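You operate a simulated robot arm through the tools that you are given. There is no shell and no other tool.

Carry out the task below with a simulated robot arm. There is one attempt and no reset: what you move stays moved.

TASK
Move the table lamp's plug to the strip's other socket so that the lamp lights up.
Fine: console and lamp knob off before the plug moves; console stays off; lamp on and lit at the end. Where these are worked on the way, their far stop is far enough and under half their travel is too little: lamp knob.

The check looks at the end state, three seconds after you hand in, the way a careful person would. Anything else that was tipped, shoved, dropped, spilled or broken makes it a failure.

THE ROBOT
A 7-joint arm with a two-finger parallel gripper, fixed in place. Base frame: the origin is on the floor under the middle of its stand, x ahead of it, y to its left, z up; the work surface is at about z = 800. Readings come in mm, degrees, newtons and seconds.
It reaches about 1247 mm from its shoulder. Its first joint turns from -132.0 to 132.0 degrees. Payload 3.91 kg.
Tool frame: the origin (TCP) lies between the finger pads and is the grasp point; the fingertips stand 30 mm ahead of it; z points along the fingers, y is the line along which they close. The gripper opens to 110 mm. The fingers are 20 mm wide and 10 mm thick; the gripper's body (48 by 112 mm) begins 55 mm behind the TCP.
Orientation is that of the tool frame in the base frame, as a unit quaternion [w, x, y, z]. With the fingers straight down and closing along the base's y, the tool's x points along the base's -x, its y along +y and its z along -z.

THE INTERFACE
- The arm moves only by the tool move_arm. Its argument "rows" is a list of rows, each a list of 7 numbers: the shift along the base's x, y, z in mm, then the turn, a rotation vector about the base's x, y, z in degrees, then the opening, from 0 (shut) to 1 (fully open). In form: [[tx, ty, tz, rx, ry, rz, hand], ...]. A call has 1 to 20 rows; each row shifts and turns the commanded pose from where the row before left it. A row lasts 0.2 s, in which the tool goes at most 50 mm and 8.6 degrees; a call with a longer step from one row to the next is refused whole, and so is a gripper value outside its range. A pose out of reach is approached as far as the arm can. The call stops where the force on the tool passes 40 N (or 10 N more than at its start, if that is more) or the arm is blocked; 0.2 s more then pass. Each finger travels about 108 mm/s and halts on what it meets, pressing with about 22 N; the grip force reading is that of the motor and also rises with nothing between the fingers. The clock runs only during rows and for 0.2 s after the last one: add rows that do not move to give the fingers time. The reply holds the time, the measured pose of the TCP, the force on the tool along the base axes, the opening and the grip force, in the units named above and with some noise, with the torque about the TCP (base axes, N m) and any sound that the robot's microphone picked up.
- Cameras (640 x 400 px; columns grow to the right, rows downward): "scene" is fixed at [50.9, 501, 1386.3]; the picture's right is [0.35, -0.94, 0.00], its down [-0.61, -0.22, -0.76] and it looks along [0.72, 0.26, -0.65] (base axes); focal length 317 px, centre (320, 200). "wrist" rides on the gripper at [72, 17, -103] in the tool frame; the picture's right is [-0.23, 0.97, 0.00], its down [-0.76, -0.18, -0.62] and it looks along [-0.61, -0.14, 0.78] (tool axes); focal length 222 px, centre (320, 200). There is no depth. A picture from a camera that has moved, and an enlarged one, comes with that camera's place and axes in the base frame and with its lens.
- camera(camera): a new picture of that camera. The clock stands still meanwhile.
- enlarge(camera, box): a new picture of the part [left, top, right, bottom] of that camera's present view, enlarged. The clock stands still meanwhile.
- hand_in(): hands the job in; it is judged then, once.

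Places have to be worked out from the pictures, the camera data and where the tool is seen. Open the gripper and draw the arm clear of the work before you hand the job in, unless the task says otherwise.

The tools are called as a command line: name --pt "numbers of a row" for each row, then --argument value for the rest, lists and objects as JSON in quotes. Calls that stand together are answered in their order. move_arm: Moves the arm, as the interface text tells. Its arguments: {"type":"object","properties":{"rows":{"type":"array","items":{"type":"array","items":{"type":"number"}}}},"required":["rows"]} The other tools are called the same way: camera (camera) takes a picture; enlarge (camera, box) takes an enlarged picture of a part of a camera's view; hand_in () hands the job in.

At the start:

```text
time: 0.0
ee_pos: [493.7, 515.2, 1175.9]
ee_rot: [0.001, 0.0, 1.0, 0.0]
wrist_force: [-0.1, -0.4, 0.1]
torque: [0.02, -0.02, -0.01]
finger_gap: 110.0
gripper_force: 0.0
```

scene: 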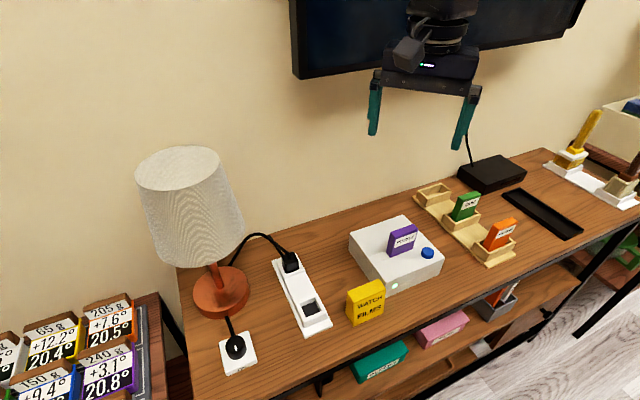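
wrist: 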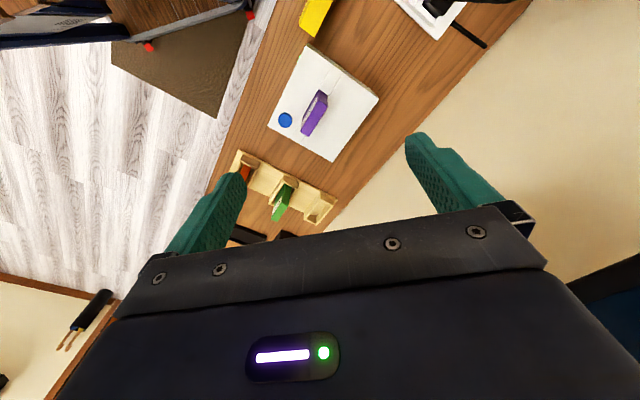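

I start by looking at the scene closely: lamp, strip, console and the black knob on the white plate.

enlarge --camera "scene" --box '[180, 220, 340, 380]'

enlarge --camera "scene" --box '[330, 190, 490, 330]'

camera --camera "wrist"

```text
2.50 times, centred on (260, 300) of scene
camera zoom: at [50.9, 501.0, 1386.3], right [0.35, -0.94, 0.0], down [-0.61, -0.22, -0.76], along [0.72, 0.26, -0.65], focal length 792 px, centre (470, -50)
```

zoom: 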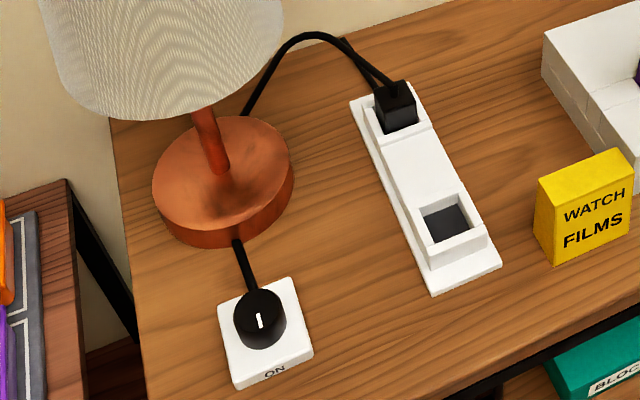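

```text
2.86 times, centred on (410, 260) of scene
camera zoom: at [50.9, 501.0, 1386.3], right [0.35, -0.94, 0.0], down [-0.61, -0.22, -0.76], along [0.72, 0.26, -0.65], focal length 905 px, centre (63, 29)
```

zoom: 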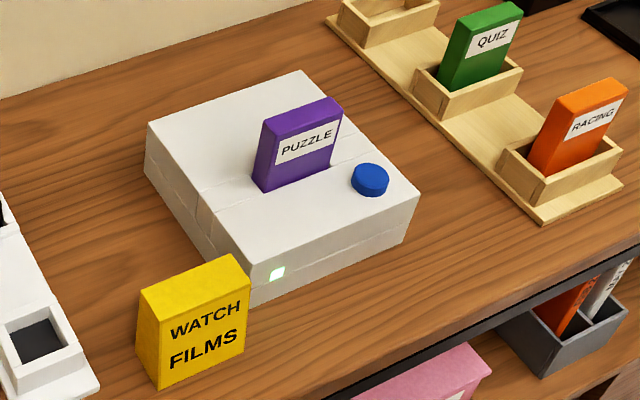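

```text
taken
camera wrist: at [420.6, 533.0, 1278.0], right [0.23, 0.97, 0.0], down [0.76, -0.18, 0.62], along [0.61, -0.14, -0.78], focal length 222 px, centre (320, 200)
```

wrist: 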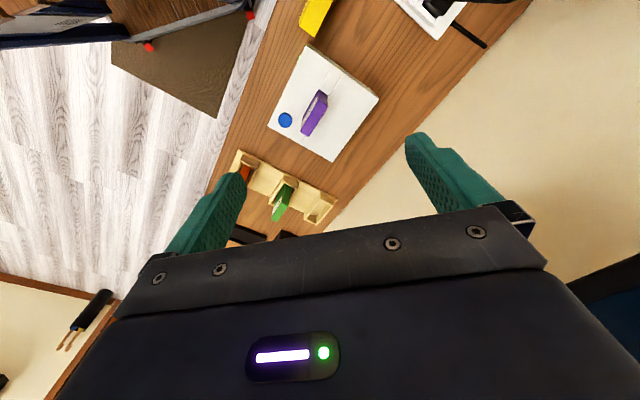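

The table runs diagonally in the base frame (wall direction about (0.72, 0.70)). I move the gripper back and rotate it by about 44° so the wrist camera looks at the strip and the lamp knob.

move_arm --pt "-32.3 7 -12.5 0 0 5.5 1" --pt "-32.3 7 -12.5 0 0 5.5 1" --pt "-32.3 7 -12.5 0 0 5.5 1" --pt "-32.3 7 -12.5 0 0 5.5 1" --pt "-32.3 7 -12.5 0 0 5.5 1" --pt "-32.3 7 -12.5 0 0 5.5 1" --pt "-32.3 7 -12.5 0 0 5.5 1" --pt "-32.3 7 -12.5 0 0 5.5 1"

camera --camera "wrist"

camera --camera "scene"

```text
time: 1.8
ee_pos: [241.3, 571.2, 1073.5]
ee_rot: [0.0, -0.375, 0.927, 0.0]
wrist_force: [-0.3, -0.1, 0.0]
torque: [0.03, 0.03, 0.0]
finger_gap: 109.9
gripper_force: 0.2
```

```text
taken
camera wrist: at [176.0, 533.4, 1176.2], right [-0.51, 0.86, 0.0], down [0.67, 0.4, 0.62], along [0.53, 0.32, -0.78], focal length 222 px, centre (320, 200)
```

wrist: 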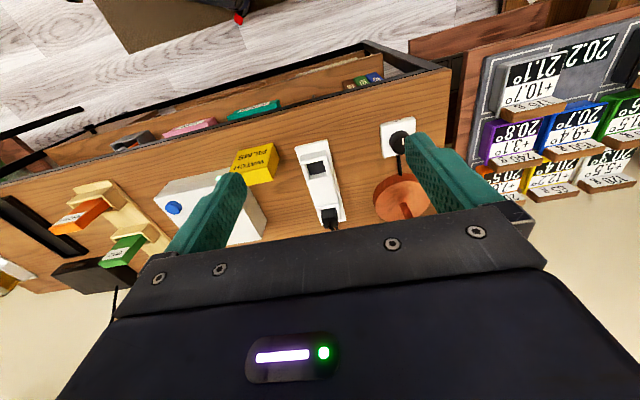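

```text
taken
```

scene: 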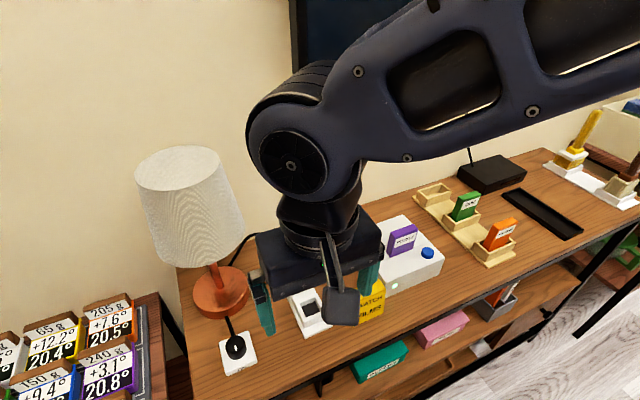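

The wrist view shows strip, knob and console (upside down in the picture). I enlarge them for detail.

enlarge --camera "wrist" --box '[270, 110, 450, 235]'

enlarge --camera "wrist" --box '[370, 105, 450, 165]'

enlarge --camera "scene" --box '[205, 320, 275, 380]'

```text
3.20 times, centred on (360, 172) of wrist
camera zoom: at [176.0, 533.4, 1176.2], right [-0.51, 0.86, 0.0], down [0.67, 0.4, 0.62], along [0.53, 0.32, -0.78], focal length 711 px, centre (192, 288)
```

zoom: 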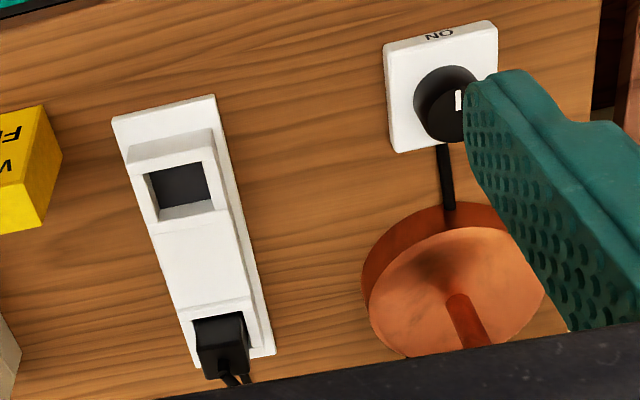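

```text
6.67 times, centred on (410, 135) of wrist
camera zoom: at [176.0, 533.4, 1176.2], right [-0.51, 0.86, 0.0], down [0.67, 0.4, 0.62], along [0.53, 0.32, -0.78], focal length 1481 px, centre (-280, 633)
```

zoom: 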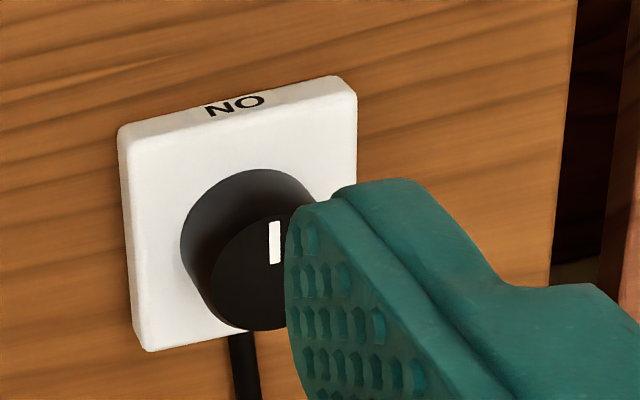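

```text
6.67 times, centred on (240, 350) of scene
camera zoom: at [50.9, 501.0, 1386.3], right [0.35, -0.94, 0.0], down [-0.61, -0.22, -0.76], along [0.72, 0.26, -0.65], focal length 2112 px, centre (853, -800)
```

zoom: 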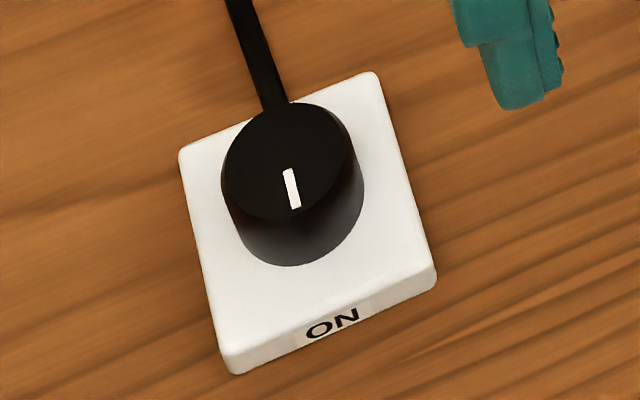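

The knob's mark points at "ON", so the knob is on now; the plug sits in the socket near the wall, and the console's LED is lit. First the console: I move over toward its blue button for a close look.

move_arm --pt "30 -22 -5 0 0 0 1" --pt "30 -22 -5 0 0 0 1" --pt "30 -22 -5 0 0 0 1" --pt "30 -22 -5 0 0 0 1" --pt "30 -22 -5 0 0 0 1" --pt "30 -22 -5 0 0 0 1" --pt "30 -22 -5 0 0 0 1" --pt "30 -22 -5 0 0 0 1"

camera --camera "wrist"

camera --camera "scene"

```text
time: 3.6
ee_pos: [477.6, 394.7, 1034.0]
ee_rot: [-0.001, -0.375, 0.927, -0.001]
wrist_force: [-0.8, 0.1, -0.4]
torque: [0.01, -0.01, -0.02]
finger_gap: 109.9
gripper_force: 0.1
```

```text
taken
camera wrist: at [414.6, 357.2, 1136.2], right [-0.51, 0.86, 0.0], down [0.67, 0.4, 0.62], along [0.53, 0.32, -0.78], focal length 222 px, centre (320, 200)
```

wrist: 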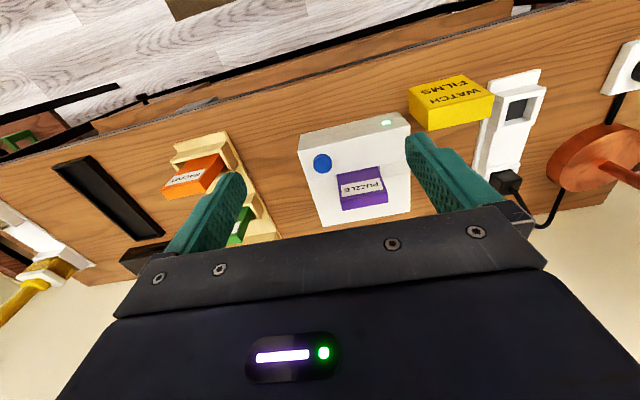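

```text
taken
```

scene: 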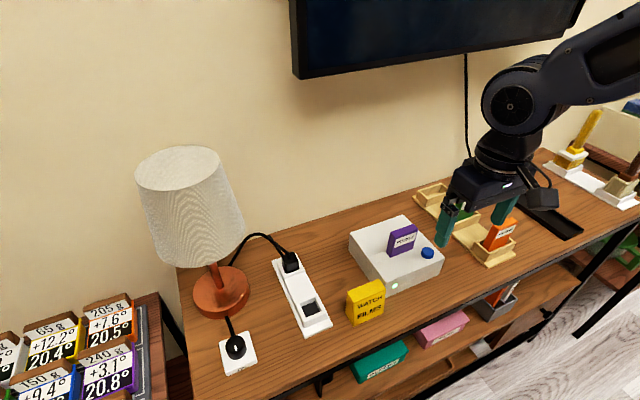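

I enlarge the console, its LED and the button to judge its state and place.

enlarge --camera "wrist" --box '[290, 100, 420, 235]'

enlarge --camera "scene" --box '[370, 230, 460, 300]'

```text
2.96 times, centred on (355, 168) of wrist
camera zoom: at [414.6, 357.2, 1136.2], right [-0.51, 0.86, 0.0], down [0.67, 0.4, 0.62], along [0.53, 0.32, -0.78], focal length 658 px, centre (216, 296)
```

zoom: 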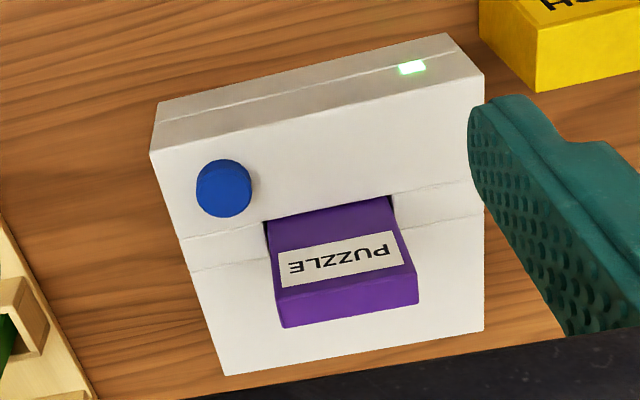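

```text
5.71 times, centred on (415, 265) of scene
camera zoom: at [50.9, 501.0, 1386.3], right [0.35, -0.94, 0.0], down [-0.61, -0.22, -0.76], along [0.72, 0.26, -0.65], focal length 1810 px, centre (-223, -171)
```

zoom: 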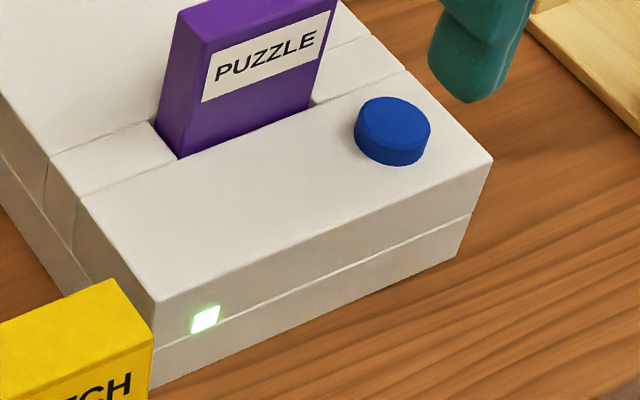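

The green LED is lit, so the console is on. The button's top is about (545, 437, 868). I close the fingers and go above it, then check alignment.

move_arm --pt "16.9 10.7 -10 0 0 0 0" --pt "16.9 10.7 -10 0 0 0 0" --pt "16.9 10.7 -25 0 0 0 0" --pt "16.7 10.7 -30 0 0 0 0" --pt "0 0 0 0 0 0 0" --pt "0 0 0 0 0 0 0"

camera --camera "wrist"

enlarge --camera "scene" --box '[340, 170, 500, 300]'

```text
time: 5.0
ee_pos: [545.9, 437.9, 958.8]
ee_rot: [-0.001, -0.375, 0.927, 0.0]
wrist_force: [-0.8, 0.6, 0.5]
torque: [0.01, 0.01, 0.02]
finger_gap: 0.2
gripper_force: 22.2
```

```text
taken
camera wrist: at [482.1, 400.5, 1060.6], right [-0.51, 0.86, 0.0], down [0.67, 0.4, 0.62], along [0.53, 0.32, -0.78], focal length 222 px, centre (320, 200)
```

wrist: 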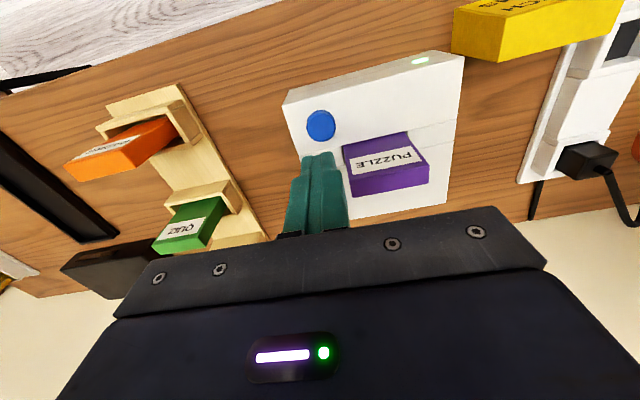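

```text
3.08 times, centred on (420, 235) of scene
camera zoom: at [50.9, 501.0, 1386.3], right [0.35, -0.94, 0.0], down [-0.61, -0.22, -0.76], along [0.72, 0.26, -0.65], focal length 975 px, centre (12, 92)
```

zoom: 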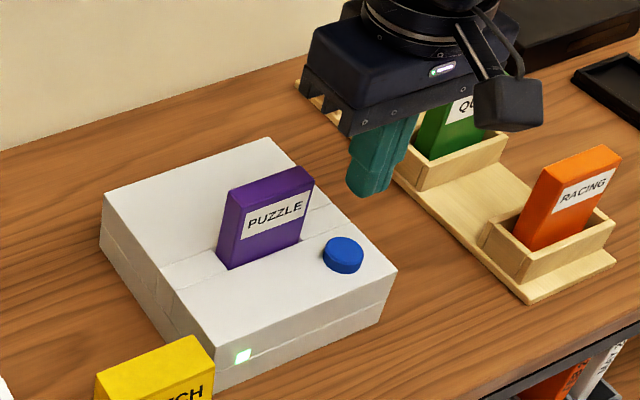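

The closed fingertips are nearly over the button (estimated centre (543, 438), top z ≈ 866). I shift slightly and lower to just above it.

move_arm --pt "-2.5 0.3 -25 0 0 0 0" --pt "0 0 -20 0 0 0 0" --pt "0 0 -8 0 0 0 0" --pt "0 0 0 0 0 0 0"

enlarge --camera "scene" --box '[370, 210, 470, 300]'

camera --camera "wrist"

```text
time: 6.0
ee_pos: [543.2, 438.1, 906.1]
ee_rot: [-0.001, -0.375, 0.927, 0.0]
wrist_force: [-0.7, -0.2, 0.3]
torque: [0.02, 0.0, 0.01]
finger_gap: 0.1
gripper_force: 21.4
```

```text
4.44 times, centred on (420, 255) of scene
camera zoom: at [50.9, 501.0, 1386.3], right [0.35, -0.94, 0.0], down [-0.61, -0.22, -0.76], along [0.72, 0.26, -0.65], focal length 1408 px, centre (-124, -44)
```

zoom: 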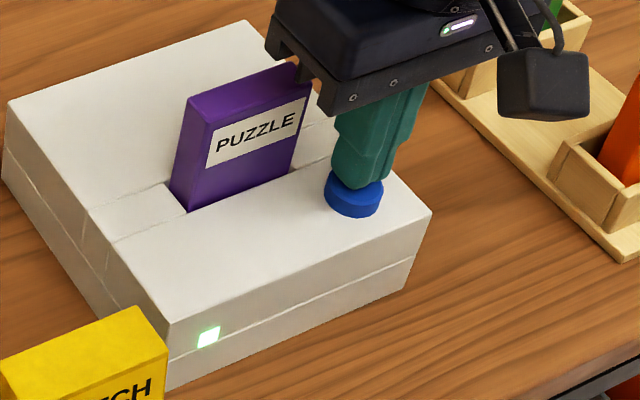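

```text
taken
camera wrist: at [479.9, 400.8, 1007.9], right [-0.51, 0.86, 0.0], down [0.67, 0.4, 0.62], along [0.53, 0.32, -0.78], focal length 222 px, centre (320, 200)
```

wrist: 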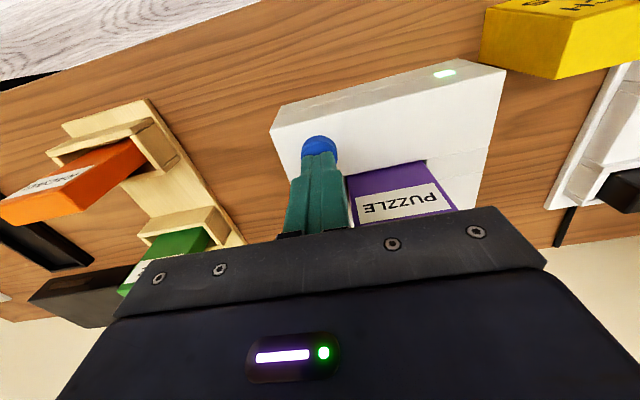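

Tips are right above the button. I press down in small steps; the LED and the sound will tell.

move_arm --pt "0 0 -4 0 0 0 0" --pt "0 0 -3 0 0 0 0" --pt "0 0 -2 0 0 0 0" --pt "0 0 -2 0 0 0 0"

enlarge --camera "scene" --box '[370, 210, 470, 300]'

```text
time: 7.0
ee_pos: [543.6, 437.7, 895.2]
ee_rot: [-0.001, -0.375, 0.927, -0.001]
wrist_force: [-2.0, -1.6, 7.3]
torque: [-0.06, 0.05, 0.0]
finger_gap: 0.0
gripper_force: 22.0
heard: click
```

```text
4.44 times, centred on (420, 255) of scene
camera zoom: at [50.9, 501.0, 1386.3], right [0.35, -0.94, 0.0], down [-0.61, -0.22, -0.76], along [0.72, 0.26, -0.65], focal length 1408 px, centre (-124, -44)
```

zoom: 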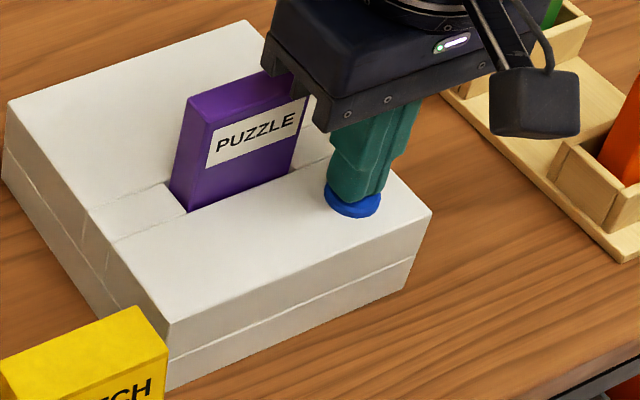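

A click was heard and the LED went dark: the console is off. I raise straight up and verify it stays off.

move_arm --pt "0 0 5 0 0 0 0" --pt "0 0 15 0 0 0 0" --pt "0 0 40 0 0 0 0" --pt "0 0 40 0 0 0 0" --pt "0 0 40 0 0 0 0"

enlarge --camera "scene" --box '[340, 190, 480, 310]'

enlarge --camera "scene" --box '[190, 230, 350, 380]'

```text
time: 8.2
ee_pos: [543.7, 438.0, 1034.5]
ee_rot: [-0.002, -0.375, 0.927, -0.001]
wrist_force: [-0.1, -0.2, -0.8]
torque: [-0.02, 0.0, -0.03]
finger_gap: 0.1
gripper_force: 22.4
```

```text
3.33 times, centred on (410, 250) of scene
camera zoom: at [50.9, 501.0, 1386.3], right [0.35, -0.94, 0.0], down [-0.61, -0.22, -0.76], along [0.72, 0.26, -0.65], focal length 1056 px, centre (20, 33)
```

zoom: 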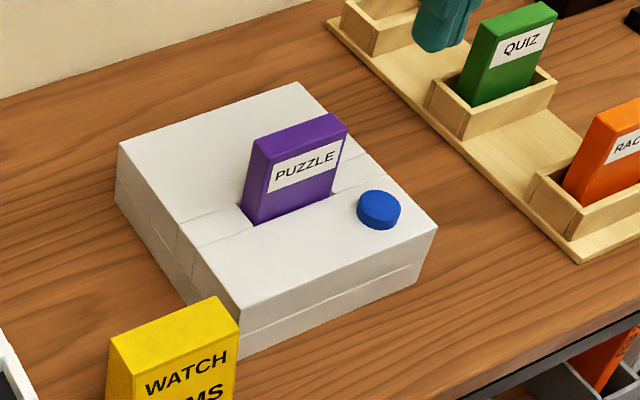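

```text
2.67 times, centred on (270, 305) of scene
camera zoom: at [50.9, 501.0, 1386.3], right [0.35, -0.94, 0.0], down [-0.61, -0.22, -0.76], along [0.72, 0.26, -0.65], focal length 845 px, centre (453, -80)
```

zoom: 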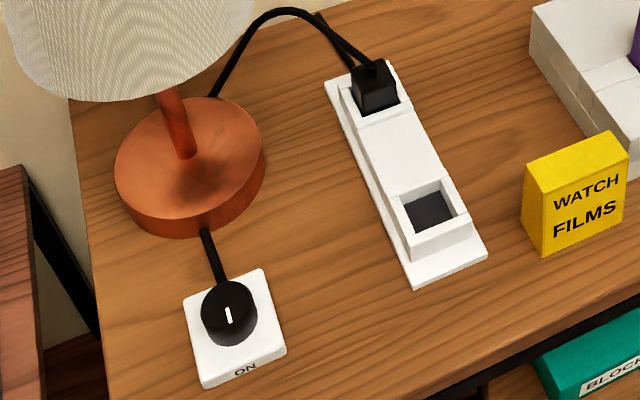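

Console is off. Next the lamp knob: I travel back over the table's front part (well clear of the shade) to look at the knob from close by.

move_arm --pt "-37.8 16.6 4.8 0 0 0 1" --pt "-37.8 16.6 4.8 0 0 0 1" --pt "-37.8 16.6 4.8 0 0 0 1" --pt "-37.8 16.6 4.8 0 0 0 1" --pt "-37.8 16.6 4.8 0 0 0 1" --pt "-37.8 16.6 4.8 0 0 0 1" --pt "-37.8 16.6 4.8 0 0 0 1" --pt "-37.8 16.6 4.8 0 0 0 1" --pt "-18 30 -5 0 0 0 1" --pt "-18 30 -5 0 0 0 1" --pt "-18 30 -5 0 0 0 1"

camera --camera "wrist"

camera --camera "scene"

```text
time: 10.6
ee_pos: [187.5, 661.1, 1060.1]
ee_rot: [-0.001, -0.374, 0.927, -0.001]
wrist_force: [0.1, 0.7, -0.8]
torque: [0.02, 0.05, 0.04]
finger_gap: 110.1
gripper_force: 0.1
```

```text
taken
camera wrist: at [123.5, 623.5, 1161.5], right [-0.51, 0.86, 0.0], down [0.67, 0.4, 0.62], along [0.53, 0.32, -0.78], focal length 222 px, centre (320, 200)
```

wrist: 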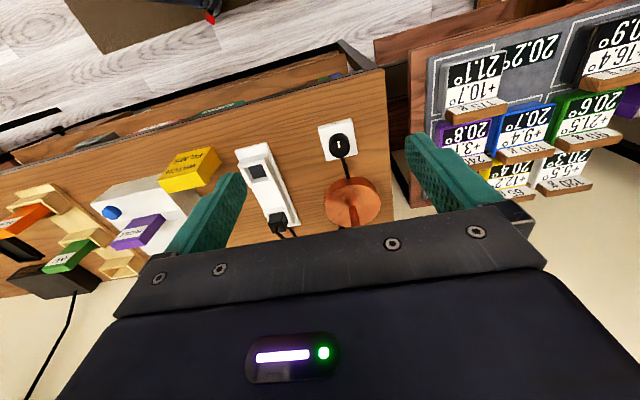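

```text
taken
```

scene: 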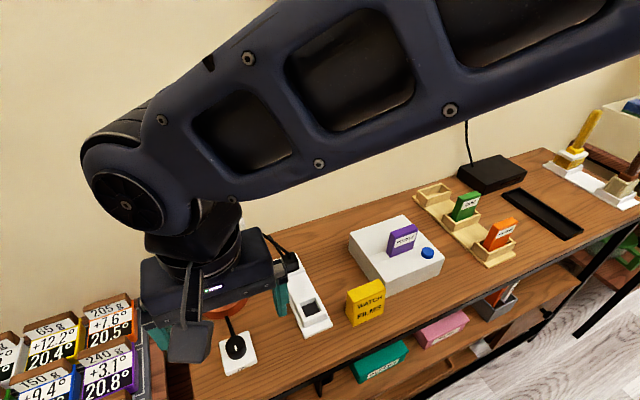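

enlarge --camera "wrist" --box '[230, 110, 390, 240]'

enlarge --camera "wrist" --box '[310, 115, 370, 165]'

```text
3.08 times, centred on (310, 175) of wrist
camera zoom: at [123.5, 623.5, 1161.5], right [-0.51, 0.86, 0.0], down [0.67, 0.4, 0.62], along [0.53, 0.32, -0.78], focal length 684 px, centre (351, 277)
```

zoom: 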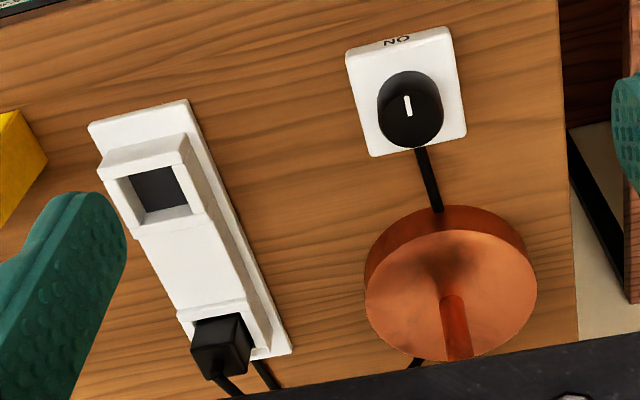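

```text
8.00 times, centred on (340, 140) of wrist
camera zoom: at [123.5, 623.5, 1161.5], right [-0.51, 0.86, 0.0], down [0.67, 0.4, 0.62], along [0.53, 0.32, -0.78], focal length 1777 px, centre (160, 680)
```

zoom: 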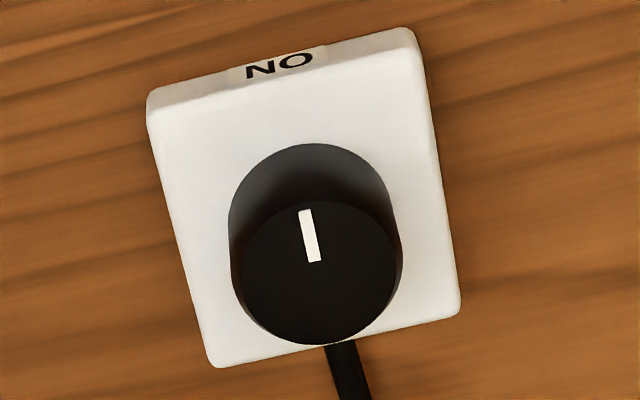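

Knob geometry from the pictures: axis about (241.5, 729.5), top z ≈ 840, plate top z ≈ 814, diameter about 34 mm. To keep the wrist clear of the lampshade I tilt the tool 30° away from the lamp, then come to a pre-grasp above the knob.

move_arm --pt "0 0 0 5.23 -5.37 0 0.6" --pt "0 0 0 5.23 -5.37 0 0.6" --pt "0 0 0 5.23 -5.37 0 0.6" --pt "0 0 0 5.23 -5.37 0 0.6" --pt "11.3 15 -35 0 0 0 0.6" --pt "11.3 15 -35 0 0 0 0.6" --pt "11.4 15 -35 0 0 0 0.6" --pt "11.4 15 -35 0 0 0 0.6"

camera --camera "wrist"

camera --camera "scene"

```text
time: 12.4
ee_pos: [233.8, 723.0, 919.5]
ee_rot: [0.24, -0.362, 0.896, 0.098]
wrist_force: [-0.6, 1.1, -0.2]
torque: [0.02, 0.02, 0.0]
finger_gap: 65.9
gripper_force: 0.0
```

```text
taken
camera wrist: at [139.1, 654.4, 971.4], right [-0.53, 0.84, 0.12], down [0.38, 0.11, 0.92], along [0.76, 0.54, -0.38], focal length 222 px, centre (320, 200)
```

wrist: 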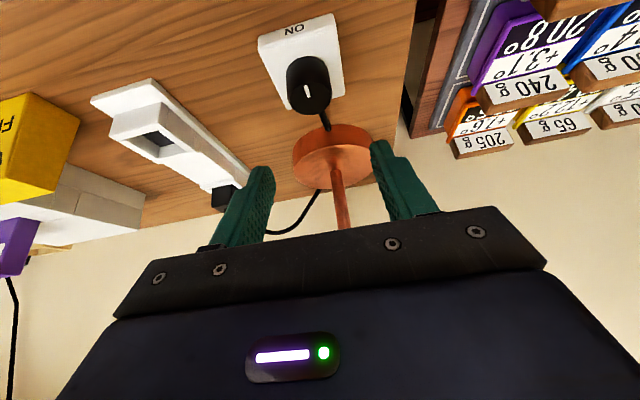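

```text
taken
```

scene: 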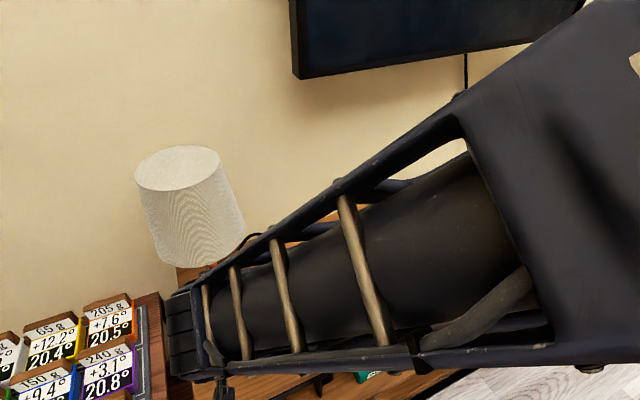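

Tilted pre-grasp reached. I enlarge the wrist view to check the knob's lateral position between the fingers.

enlarge --camera "wrist" --box '[240, 0, 400, 130]'

```text
3.08 times, centred on (320, 65) of wrist
camera zoom: at [139.1, 654.4, 971.4], right [-0.53, 0.84, 0.12], down [0.38, 0.11, 0.92], along [0.76, 0.54, -0.38], focal length 684 px, centre (320, 615)
```

zoom: 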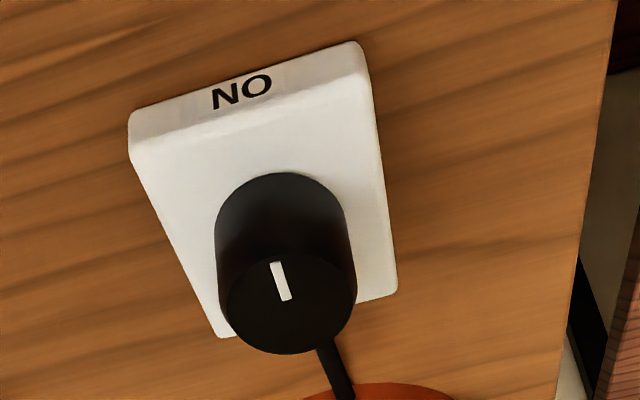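

The knob centre is at about (242, 730), centred between the fingers. I lower straddling it with fingertips just above the plate.

move_arm --pt "-0.6 -1.4 -30 0 0 0 0.6" --pt "0 0 -25 0 0 0 0.6" --pt "0 0 -10 0 0 0 0.6" --pt "0 0 -4 0 0 0 0.6" --pt "0 0 0 0 0 0 0.6"

camera --camera "wrist"

```text
time: 13.6
ee_pos: [232.2, 719.9, 849.7]
ee_rot: [0.239, -0.362, 0.896, 0.097]
wrist_force: [-0.4, -0.4, 0.4]
torque: [0.01, 0.0, 0.01]
finger_gap: 66.0
gripper_force: 0.0
```

```text
taken
camera wrist: at [138.3, 653.1, 901.6], right [-0.53, 0.84, 0.11], down [0.38, 0.11, 0.92], along [0.76, 0.53, -0.38], focal length 222 px, centre (320, 200)
```

wrist: 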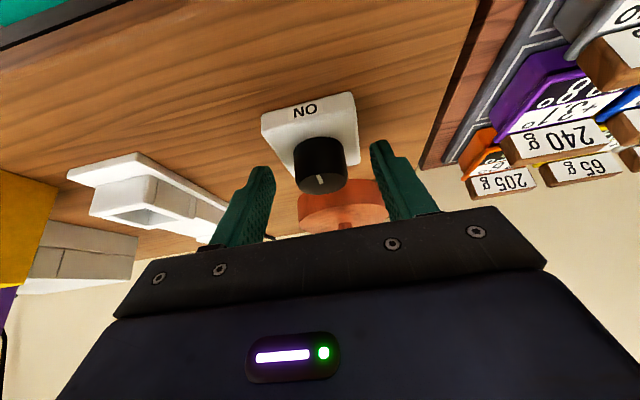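

The knob sits between the pads. I close the gripper on it.

move_arm --pt "0 0 0 0 0 0 0.4" --pt "0 0 0 0 0 0 0.2" --pt "0 0 0 0 0 0 0.2" --pt "0 0 0 0 0 0 0.2"

enlarge --camera "wrist" --box '[220, 80, 420, 230]'

```text
time: 14.6
ee_pos: [232.2, 719.9, 849.1]
ee_rot: [0.238, -0.363, 0.896, 0.097]
wrist_force: [-1.7, 4.7, -1.7]
torque: [-0.19, -0.42, -0.02]
finger_gap: 33.5
gripper_force: 44.7
```

```text
2.67 times, centred on (320, 155) of wrist
camera zoom: at [138.0, 653.3, 901.6], right [-0.54, 0.84, 0.11], down [0.38, 0.11, 0.92], along [0.76, 0.53, -0.38], focal length 592 px, centre (320, 320)
```

zoom: 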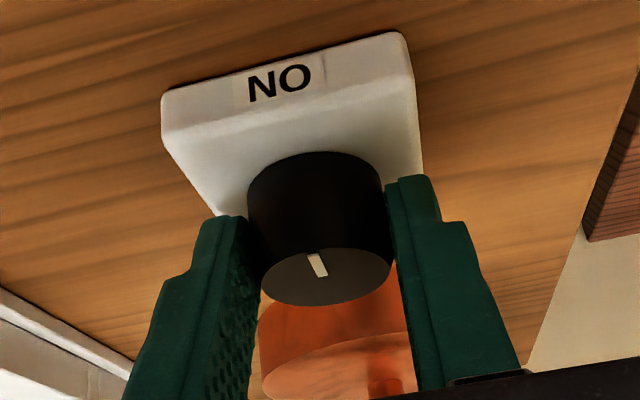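

Grip on the knob reads 33.5 mm. I test a 12° counter-clockwise turn about the knob axis and watch the torque.

move_arm --pt "1.0 -0.87 0 0 0 6 0.2" --pt "1.09 -0.76 0 0 0 6 0.2"

enlarge --camera "wrist" --box '[220, 80, 420, 230]'

```text
time: 15.2
ee_pos: [233.9, 717.9, 848.9]
ee_rot: [0.226, -0.454, 0.853, 0.121]
wrist_force: [-4.5, 7.0, 0.6]
torque: [-0.08, 0.13, -0.64]
finger_gap: 33.7
gripper_force: 44.8
```

```text
2.67 times, centred on (320, 155) of wrist
camera zoom: at [156.2, 633.7, 901.7], right [-0.7, 0.71, 0.12], down [0.34, 0.19, 0.92], along [0.63, 0.68, -0.38], focal length 592 px, centre (320, 320)
```

zoom: 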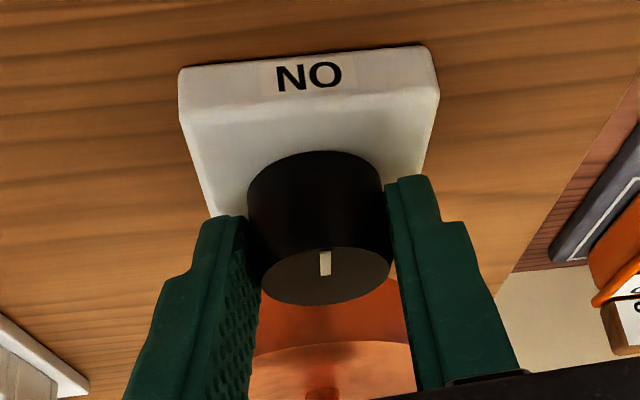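

The mark slipped relative to the fingers and the torque rose to 0.64 N·m: counter-clockwise is the stop, so "off" is clockwise. I release, rise a little, swing the tool's lean to the right (counter-clockwise) to have room for a long clockwise turn.

move_arm --pt "0 0 0 0 0 0 0.5" --pt "0 0 0 0 0 0 0.5" --pt "0 0 18 0 0 0 0.5" --pt "0 0 18 0 0 0 0.5" --pt "1.6 0.15 0 0 0 7.75 0.5" --pt "1.6 0.15 0 0 0 7.75 0.5" --pt "1.6 0.15 0 0 0 7.75 0.5" --pt "1.6 0.15 0 0 0 7.75 0.5" --pt "1.6 0.15 0 0 0 7.75 0.5" --pt "1.6 0.15 0 0 0 7.75 0.5" --pt "1.6 0.15 0 0 0 7.75 0.5" --pt "1.6 0.15 0 0 0 7.75 0.5" --pt "0 0 0 0 0 0 0.5"

camera --camera "wrist"

camera --camera "scene"

```text
time: 18.0
ee_pos: [247.5, 720.2, 884.8]
ee_rot: [-0.131, 0.829, -0.496, -0.221]
wrist_force: [-0.2, 0.0, 0.0]
torque: [0.02, 0.0, 0.01]
finger_gap: 55.0
gripper_force: 0.1
```

```text
taken
camera wrist: at [286.3, 611.1, 938.0], right [-0.95, -0.28, 0.11], down [-0.01, 0.39, 0.92], along [-0.31, 0.87, -0.38], focal length 222 px, centre (320, 200)
```

wrist: 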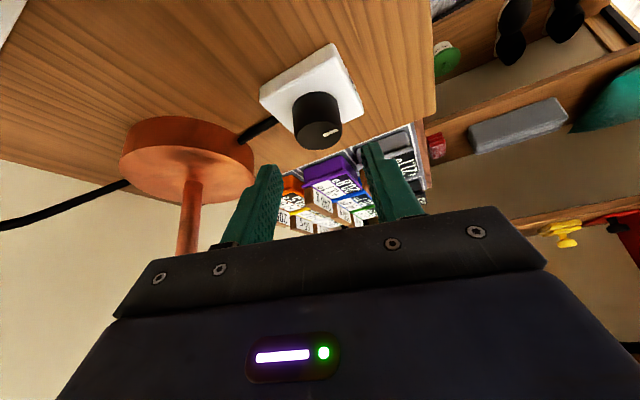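

```text
taken
```

scene: 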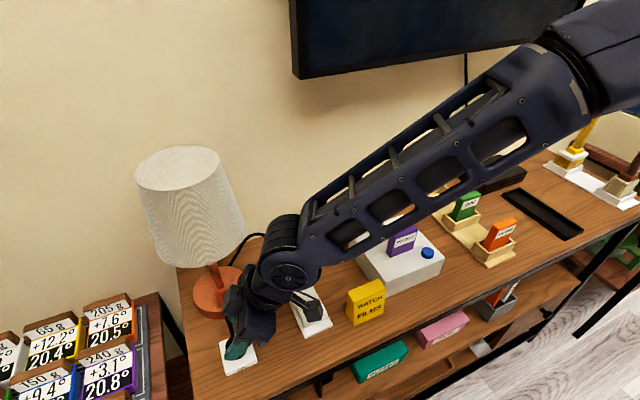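

The arm is clear of the shade. I enlarge to re-measure the knob from this second direction.

enlarge --camera "wrist" --box '[240, 30, 400, 160]'

enlarge --camera "scene" --box '[130, 190, 350, 390]'

```text
3.08 times, centred on (320, 95) of wrist
camera zoom: at [286.3, 611.1, 938.0], right [-0.95, -0.28, 0.11], down [-0.01, 0.39, 0.92], along [-0.31, 0.87, -0.38], focal length 684 px, centre (320, 523)
```

zoom: 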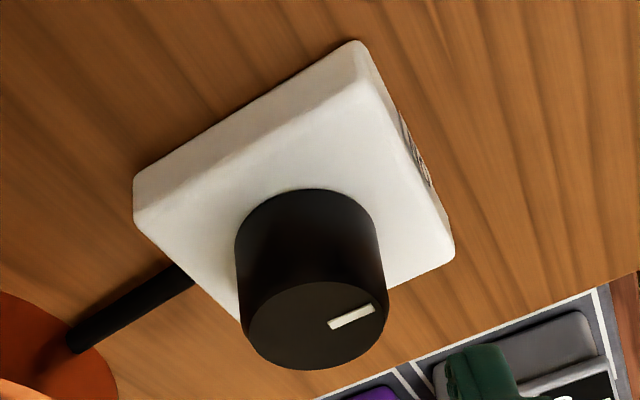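

```text
2.00 times, centred on (240, 290) of scene
camera zoom: at [50.9, 501.0, 1386.3], right [0.35, -0.94, 0.0], down [-0.61, -0.22, -0.76], along [0.72, 0.26, -0.65], focal length 634 px, centre (480, 20)
```

zoom: 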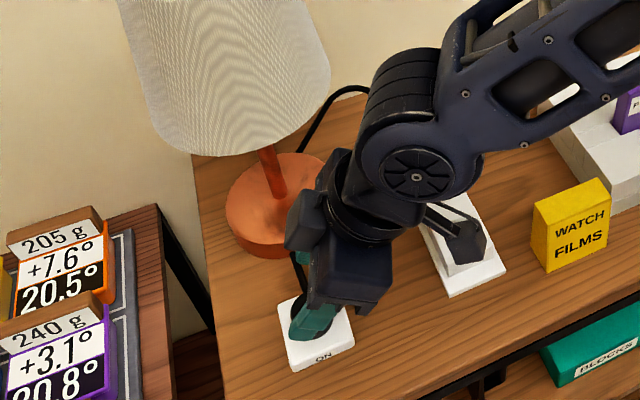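

Knob centre estimate now (240.5, 730). I shift slightly, lower to the same height, close on the knob.

move_arm --pt "-1.3 -0.8 -18 0 0 0 0.5" --pt "0 0 -17 0 0 0 0.5" --pt "0 0 0 0 0 0 0.5" --pt "0 0 0 0 0 0 0.36" --pt "0 0 0 0 0 0 0.28" --pt "0 0 0 0 0 0 0.28"

enlarge --camera "wrist" --box '[220, 80, 420, 230]'

```text
time: 19.4
ee_pos: [245.7, 718.5, 849.6]
ee_rot: [-0.132, 0.829, -0.496, -0.22]
wrist_force: [-7.9, -3.6, -3.0]
torque: [0.53, -0.15, 0.09]
finger_gap: 33.9
gripper_force: 45.2
```

```text
2.67 times, centred on (320, 155) of wrist
camera zoom: at [284.1, 610.5, 903.1], right [-0.95, -0.28, 0.11], down [-0.01, 0.39, 0.92], along [-0.31, 0.87, -0.38], focal length 592 px, centre (320, 320)
```

zoom: 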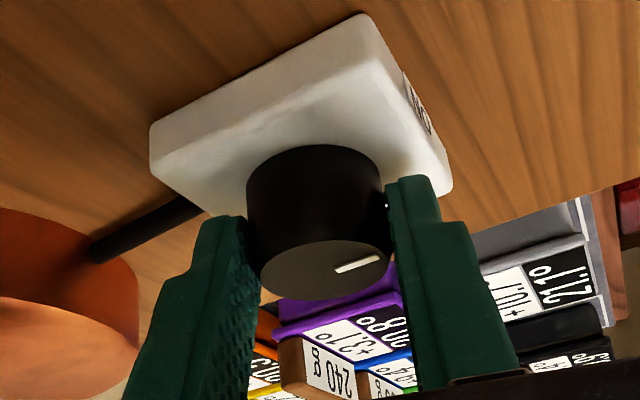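

Grip achieved with a slight side force. I relieve it by a 1.5 mm shift, then test 14° clockwise about the knob axis.

move_arm --pt "-1.3 -0.7 0 0 0 0 0.2" --pt "-1.27 -0.58 0 0 0 -7 0.2" --pt "-1.33 -0.42 0 0 0 -7 0.2"

enlarge --camera "wrist" --box '[220, 80, 420, 230]'

```text
time: 20.2
ee_pos: [243.4, 718.0, 850.2]
ee_rot: [-0.158, 0.761, -0.596, -0.202]
wrist_force: [5.9, 16.6, -4.1]
torque: [0.05, -0.52, -0.11]
finger_gap: 33.7
gripper_force: 45.1
```

```text
2.67 times, centred on (320, 155) of wrist
camera zoom: at [253.8, 603.1, 903.2], right [-0.99, -0.04, 0.11], down [0.09, 0.38, 0.92], along [-0.08, 0.92, -0.38], focal length 592 px, centre (320, 320)
```

zoom: 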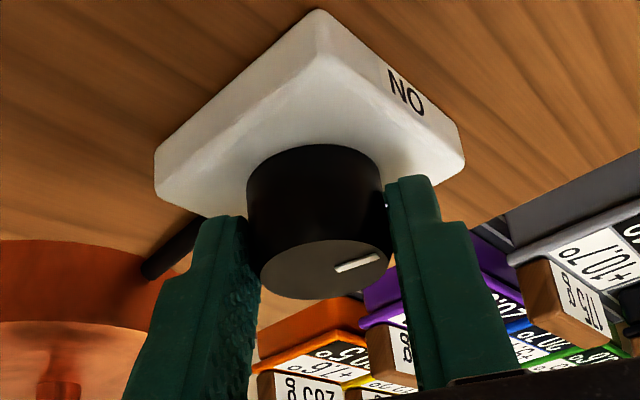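

The knob turned with the fingers, so clockwise is right; my pivot estimate is off by ~2 mm (side force), which I correct (axis ≈ (241.5, 728.8)). I continue 28° clockwise.

move_arm --pt "0.9 0.5 0 0 0 0 0.2" --pt "-1.33 -0.15 0 0 0 -7 0.2" --pt "-1.34 0.01 0 0 0 -7 0.2" --pt "-1.33 0.18 0 0 0 -7 0.2" --pt "-1.3 0.34 0 0 0 -7 0.2"

enlarge --camera "wrist" --box '[220, 80, 420, 230]'

```text
time: 21.4
ee_pos: [238.1, 717.4, 850.6]
ee_rot: [0.203, -0.594, 0.762, 0.159]
wrist_force: [2.5, 7.1, 8.6]
torque: [0.37, -0.76, -0.03]
finger_gap: 33.9
gripper_force: 45.0
```

```text
2.67 times, centred on (320, 155) of wrist
camera zoom: at [193.4, 611.3, 903.2], right [-0.9, 0.43, 0.11], down [0.26, 0.3, 0.92], along [0.36, 0.85, -0.38], focal length 592 px, centre (320, 320)
```

zoom: 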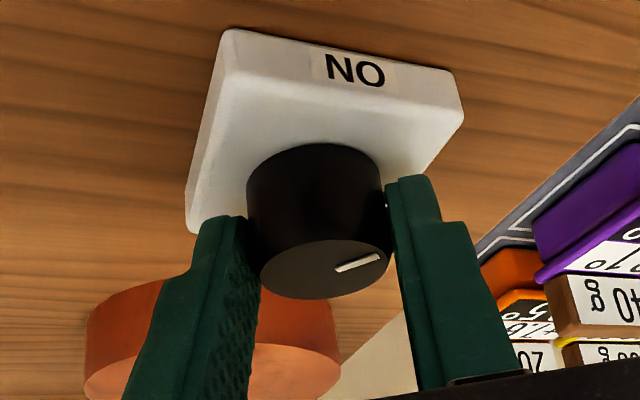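

Turning smoothly (42° so far, mark fixed relative to the fingers). I continue another 42° clockwise.

move_arm --pt "-1.15 0.65 0 0 0 -7 0.2" --pt "-1.18 0.64 0 0 0 -7 0.2" --pt "-1.09 0.78 0 0 0 -7 0.2" --pt "-0.99 0.9 0 0 0 -7 0.2" --pt "-0.87 1.02 0 0 0 -7 0.2" --pt "-0.74 1.12 0 0 0 -7 0.2"

enlarge --camera "wrist" --box '[220, 80, 420, 230]'

camera --camera "scene"

```text
time: 22.8
ee_pos: [231.8, 722.5, 850.2]
ee_rot: [0.248, -0.282, 0.924, 0.076]
wrist_force: [-8.9, -7.6, 18.5]
torque: [-0.12, -0.86, -0.01]
finger_gap: 33.6
gripper_force: 45.2
```

```text
2.67 times, centred on (320, 155) of wrist
camera zoom: at [127.1, 672.8, 902.8], right [-0.38, 0.92, 0.11], down [0.39, 0.05, 0.92], along [0.84, 0.39, -0.38], focal length 592 px, centre (320, 320)
```

zoom: 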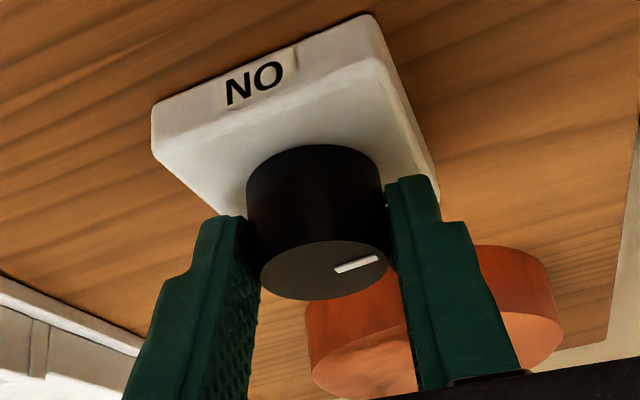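

```text
taken
```

scene: 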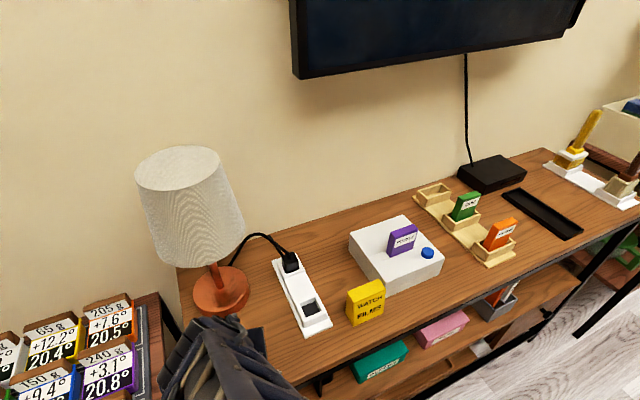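

84° turned and still following with little axial torque; I relieve the side/vertical load slightly and continue another 28° clockwise, watching for the stop.

move_arm --pt "-0.7 -0.5 1.2 0 0 0 0.2" --pt "-0.6 1.2 0 0 0 -7 0.2" --pt "-0.45 1.26 0 0 0 -7 0.2" --pt "-0.29 1.31 0 0 0 -7 0.2" --pt "-0.13 1.33 0 0 0 -7 0.2"

enlarge --camera "wrist" --box '[220, 80, 420, 230]'

camera --camera "scene"

```text
time: 24.0
ee_pos: [228.9, 726.9, 850.7]
ee_rot: [0.257, -0.049, 0.965, 0.014]
wrist_force: [1.6, -2.1, -6.8]
torque: [-0.54, -0.27, 0.4]
finger_gap: 33.8
gripper_force: 45.0
```

```text
2.67 times, centred on (320, 155) of wrist
camera zoom: at [114.4, 732.5, 903.5], right [0.1, 0.99, 0.11], down [0.37, -0.14, 0.92], along [0.93, -0.05, -0.38], focal length 592 px, centre (320, 320)
```

zoom: 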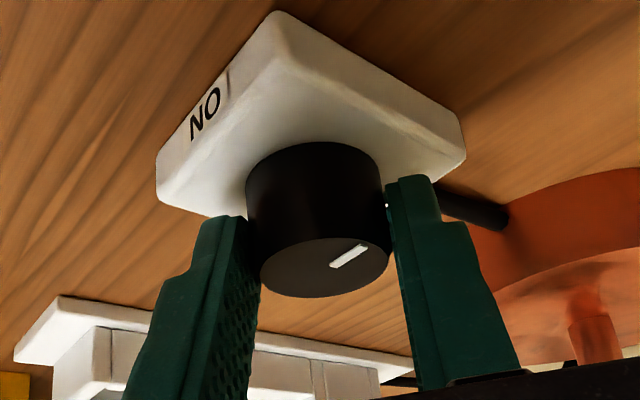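

```text
taken
```

scene: 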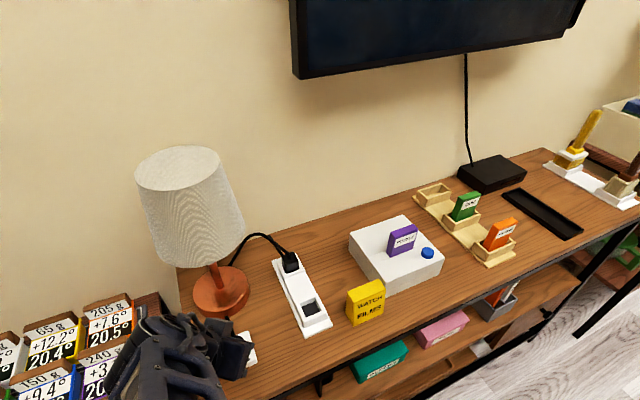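

Torque about z has now risen and the mark began slipping in the fingers – the far stop is reached at roughly 90–95°. I push a further 7° to make sure, then release and rise to look.

move_arm --pt "0.03 1.3 0 0 0 -7 0.2"

enlarge --camera "wrist" --box '[220, 80, 420, 230]'

```text
time: 24.4
ee_pos: [229.9, 727.9, 851.2]
ee_rot: [0.258, 0.009, 0.966, -0.003]
wrist_force: [-0.2, -6.6, -1.7]
torque: [-0.37, 0.02, 0.53]
finger_gap: 33.7
gripper_force: 45.1
```

```text
2.67 times, centred on (320, 155) of wrist
camera zoom: at [116.0, 747.8, 903.7], right [0.22, 0.97, 0.11], down [0.35, -0.19, 0.92], along [0.91, -0.16, -0.38], focal length 592 px, centre (320, 320)
```

zoom: 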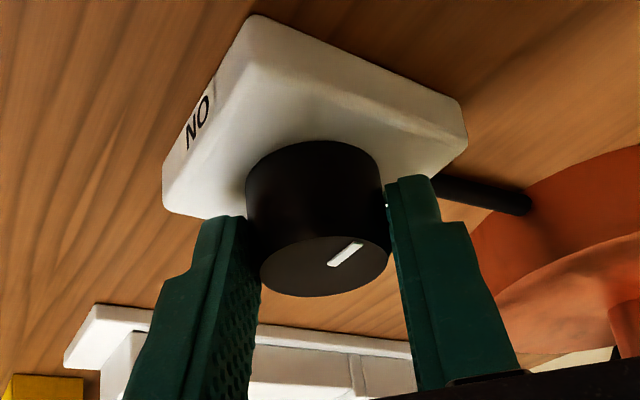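

The mark slips further while the knob stays – it is at its far stop. I release, rise, and swing the tool back to a front-facing lean to check the knob and then view the plug.

move_arm --pt "0 0 0 0 0 0 0.55" --pt "0 0 0 0 0 0 0.55" --pt "0 0 15 0 0 0 0.55" --pt "0 0 25 0 0 0 0.55" --pt "0 0 15 0 0 7.5 0.55" --pt "0 0 15 0 0 7.5 0.55" --pt "0 0 15 0 0 7.5 0.55" --pt "0 0 15 0 0 7.5 0.55" --pt "0 0 10 0 0 7.5 0.55" --pt "0 0 10 0 0 7.3 0.55" --pt "0 0 0 0 0 0 0.55"

camera --camera "wrist"

enlarge --camera "wrist" --box '[240, 0, 400, 130]'

camera --camera "scene"

```text
time: 26.8
ee_pos: [229.1, 728.2, 971.1]
ee_rot: [0.239, -0.361, 0.896, 0.097]
wrist_force: [0.6, 0.1, 0.2]
torque: [0.03, -0.01, -0.01]
finger_gap: 60.4
gripper_force: 0.0
```

```text
taken
camera wrist: at [135.0, 661.8, 1023.8], right [-0.53, 0.84, 0.11], down [0.38, 0.11, 0.92], along [0.76, 0.53, -0.38], focal length 222 px, centre (320, 200)
```

wrist: 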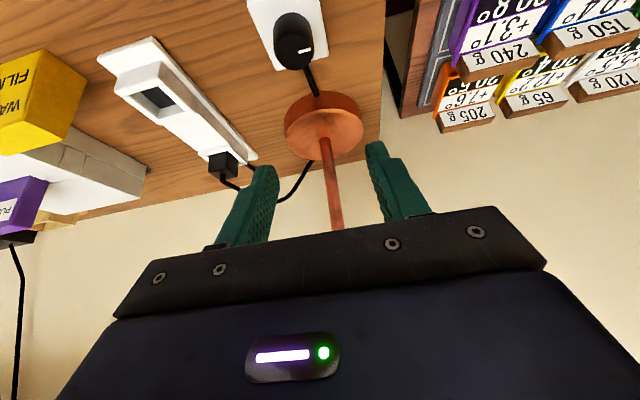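

```text
3.08 times, centred on (320, 65) of wrist
camera zoom: at [135.0, 661.8, 1023.8], right [-0.53, 0.84, 0.11], down [0.38, 0.11, 0.92], along [0.76, 0.53, -0.38], focal length 684 px, centre (320, 615)
```

zoom: 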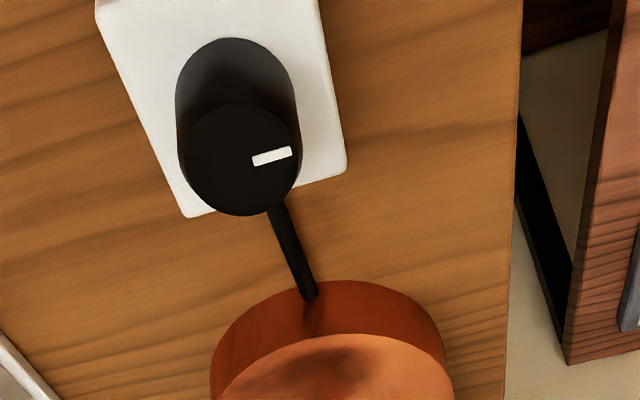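

```text
taken
```

scene: 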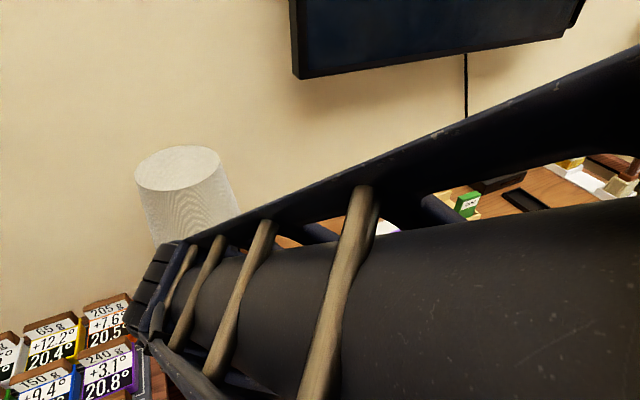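

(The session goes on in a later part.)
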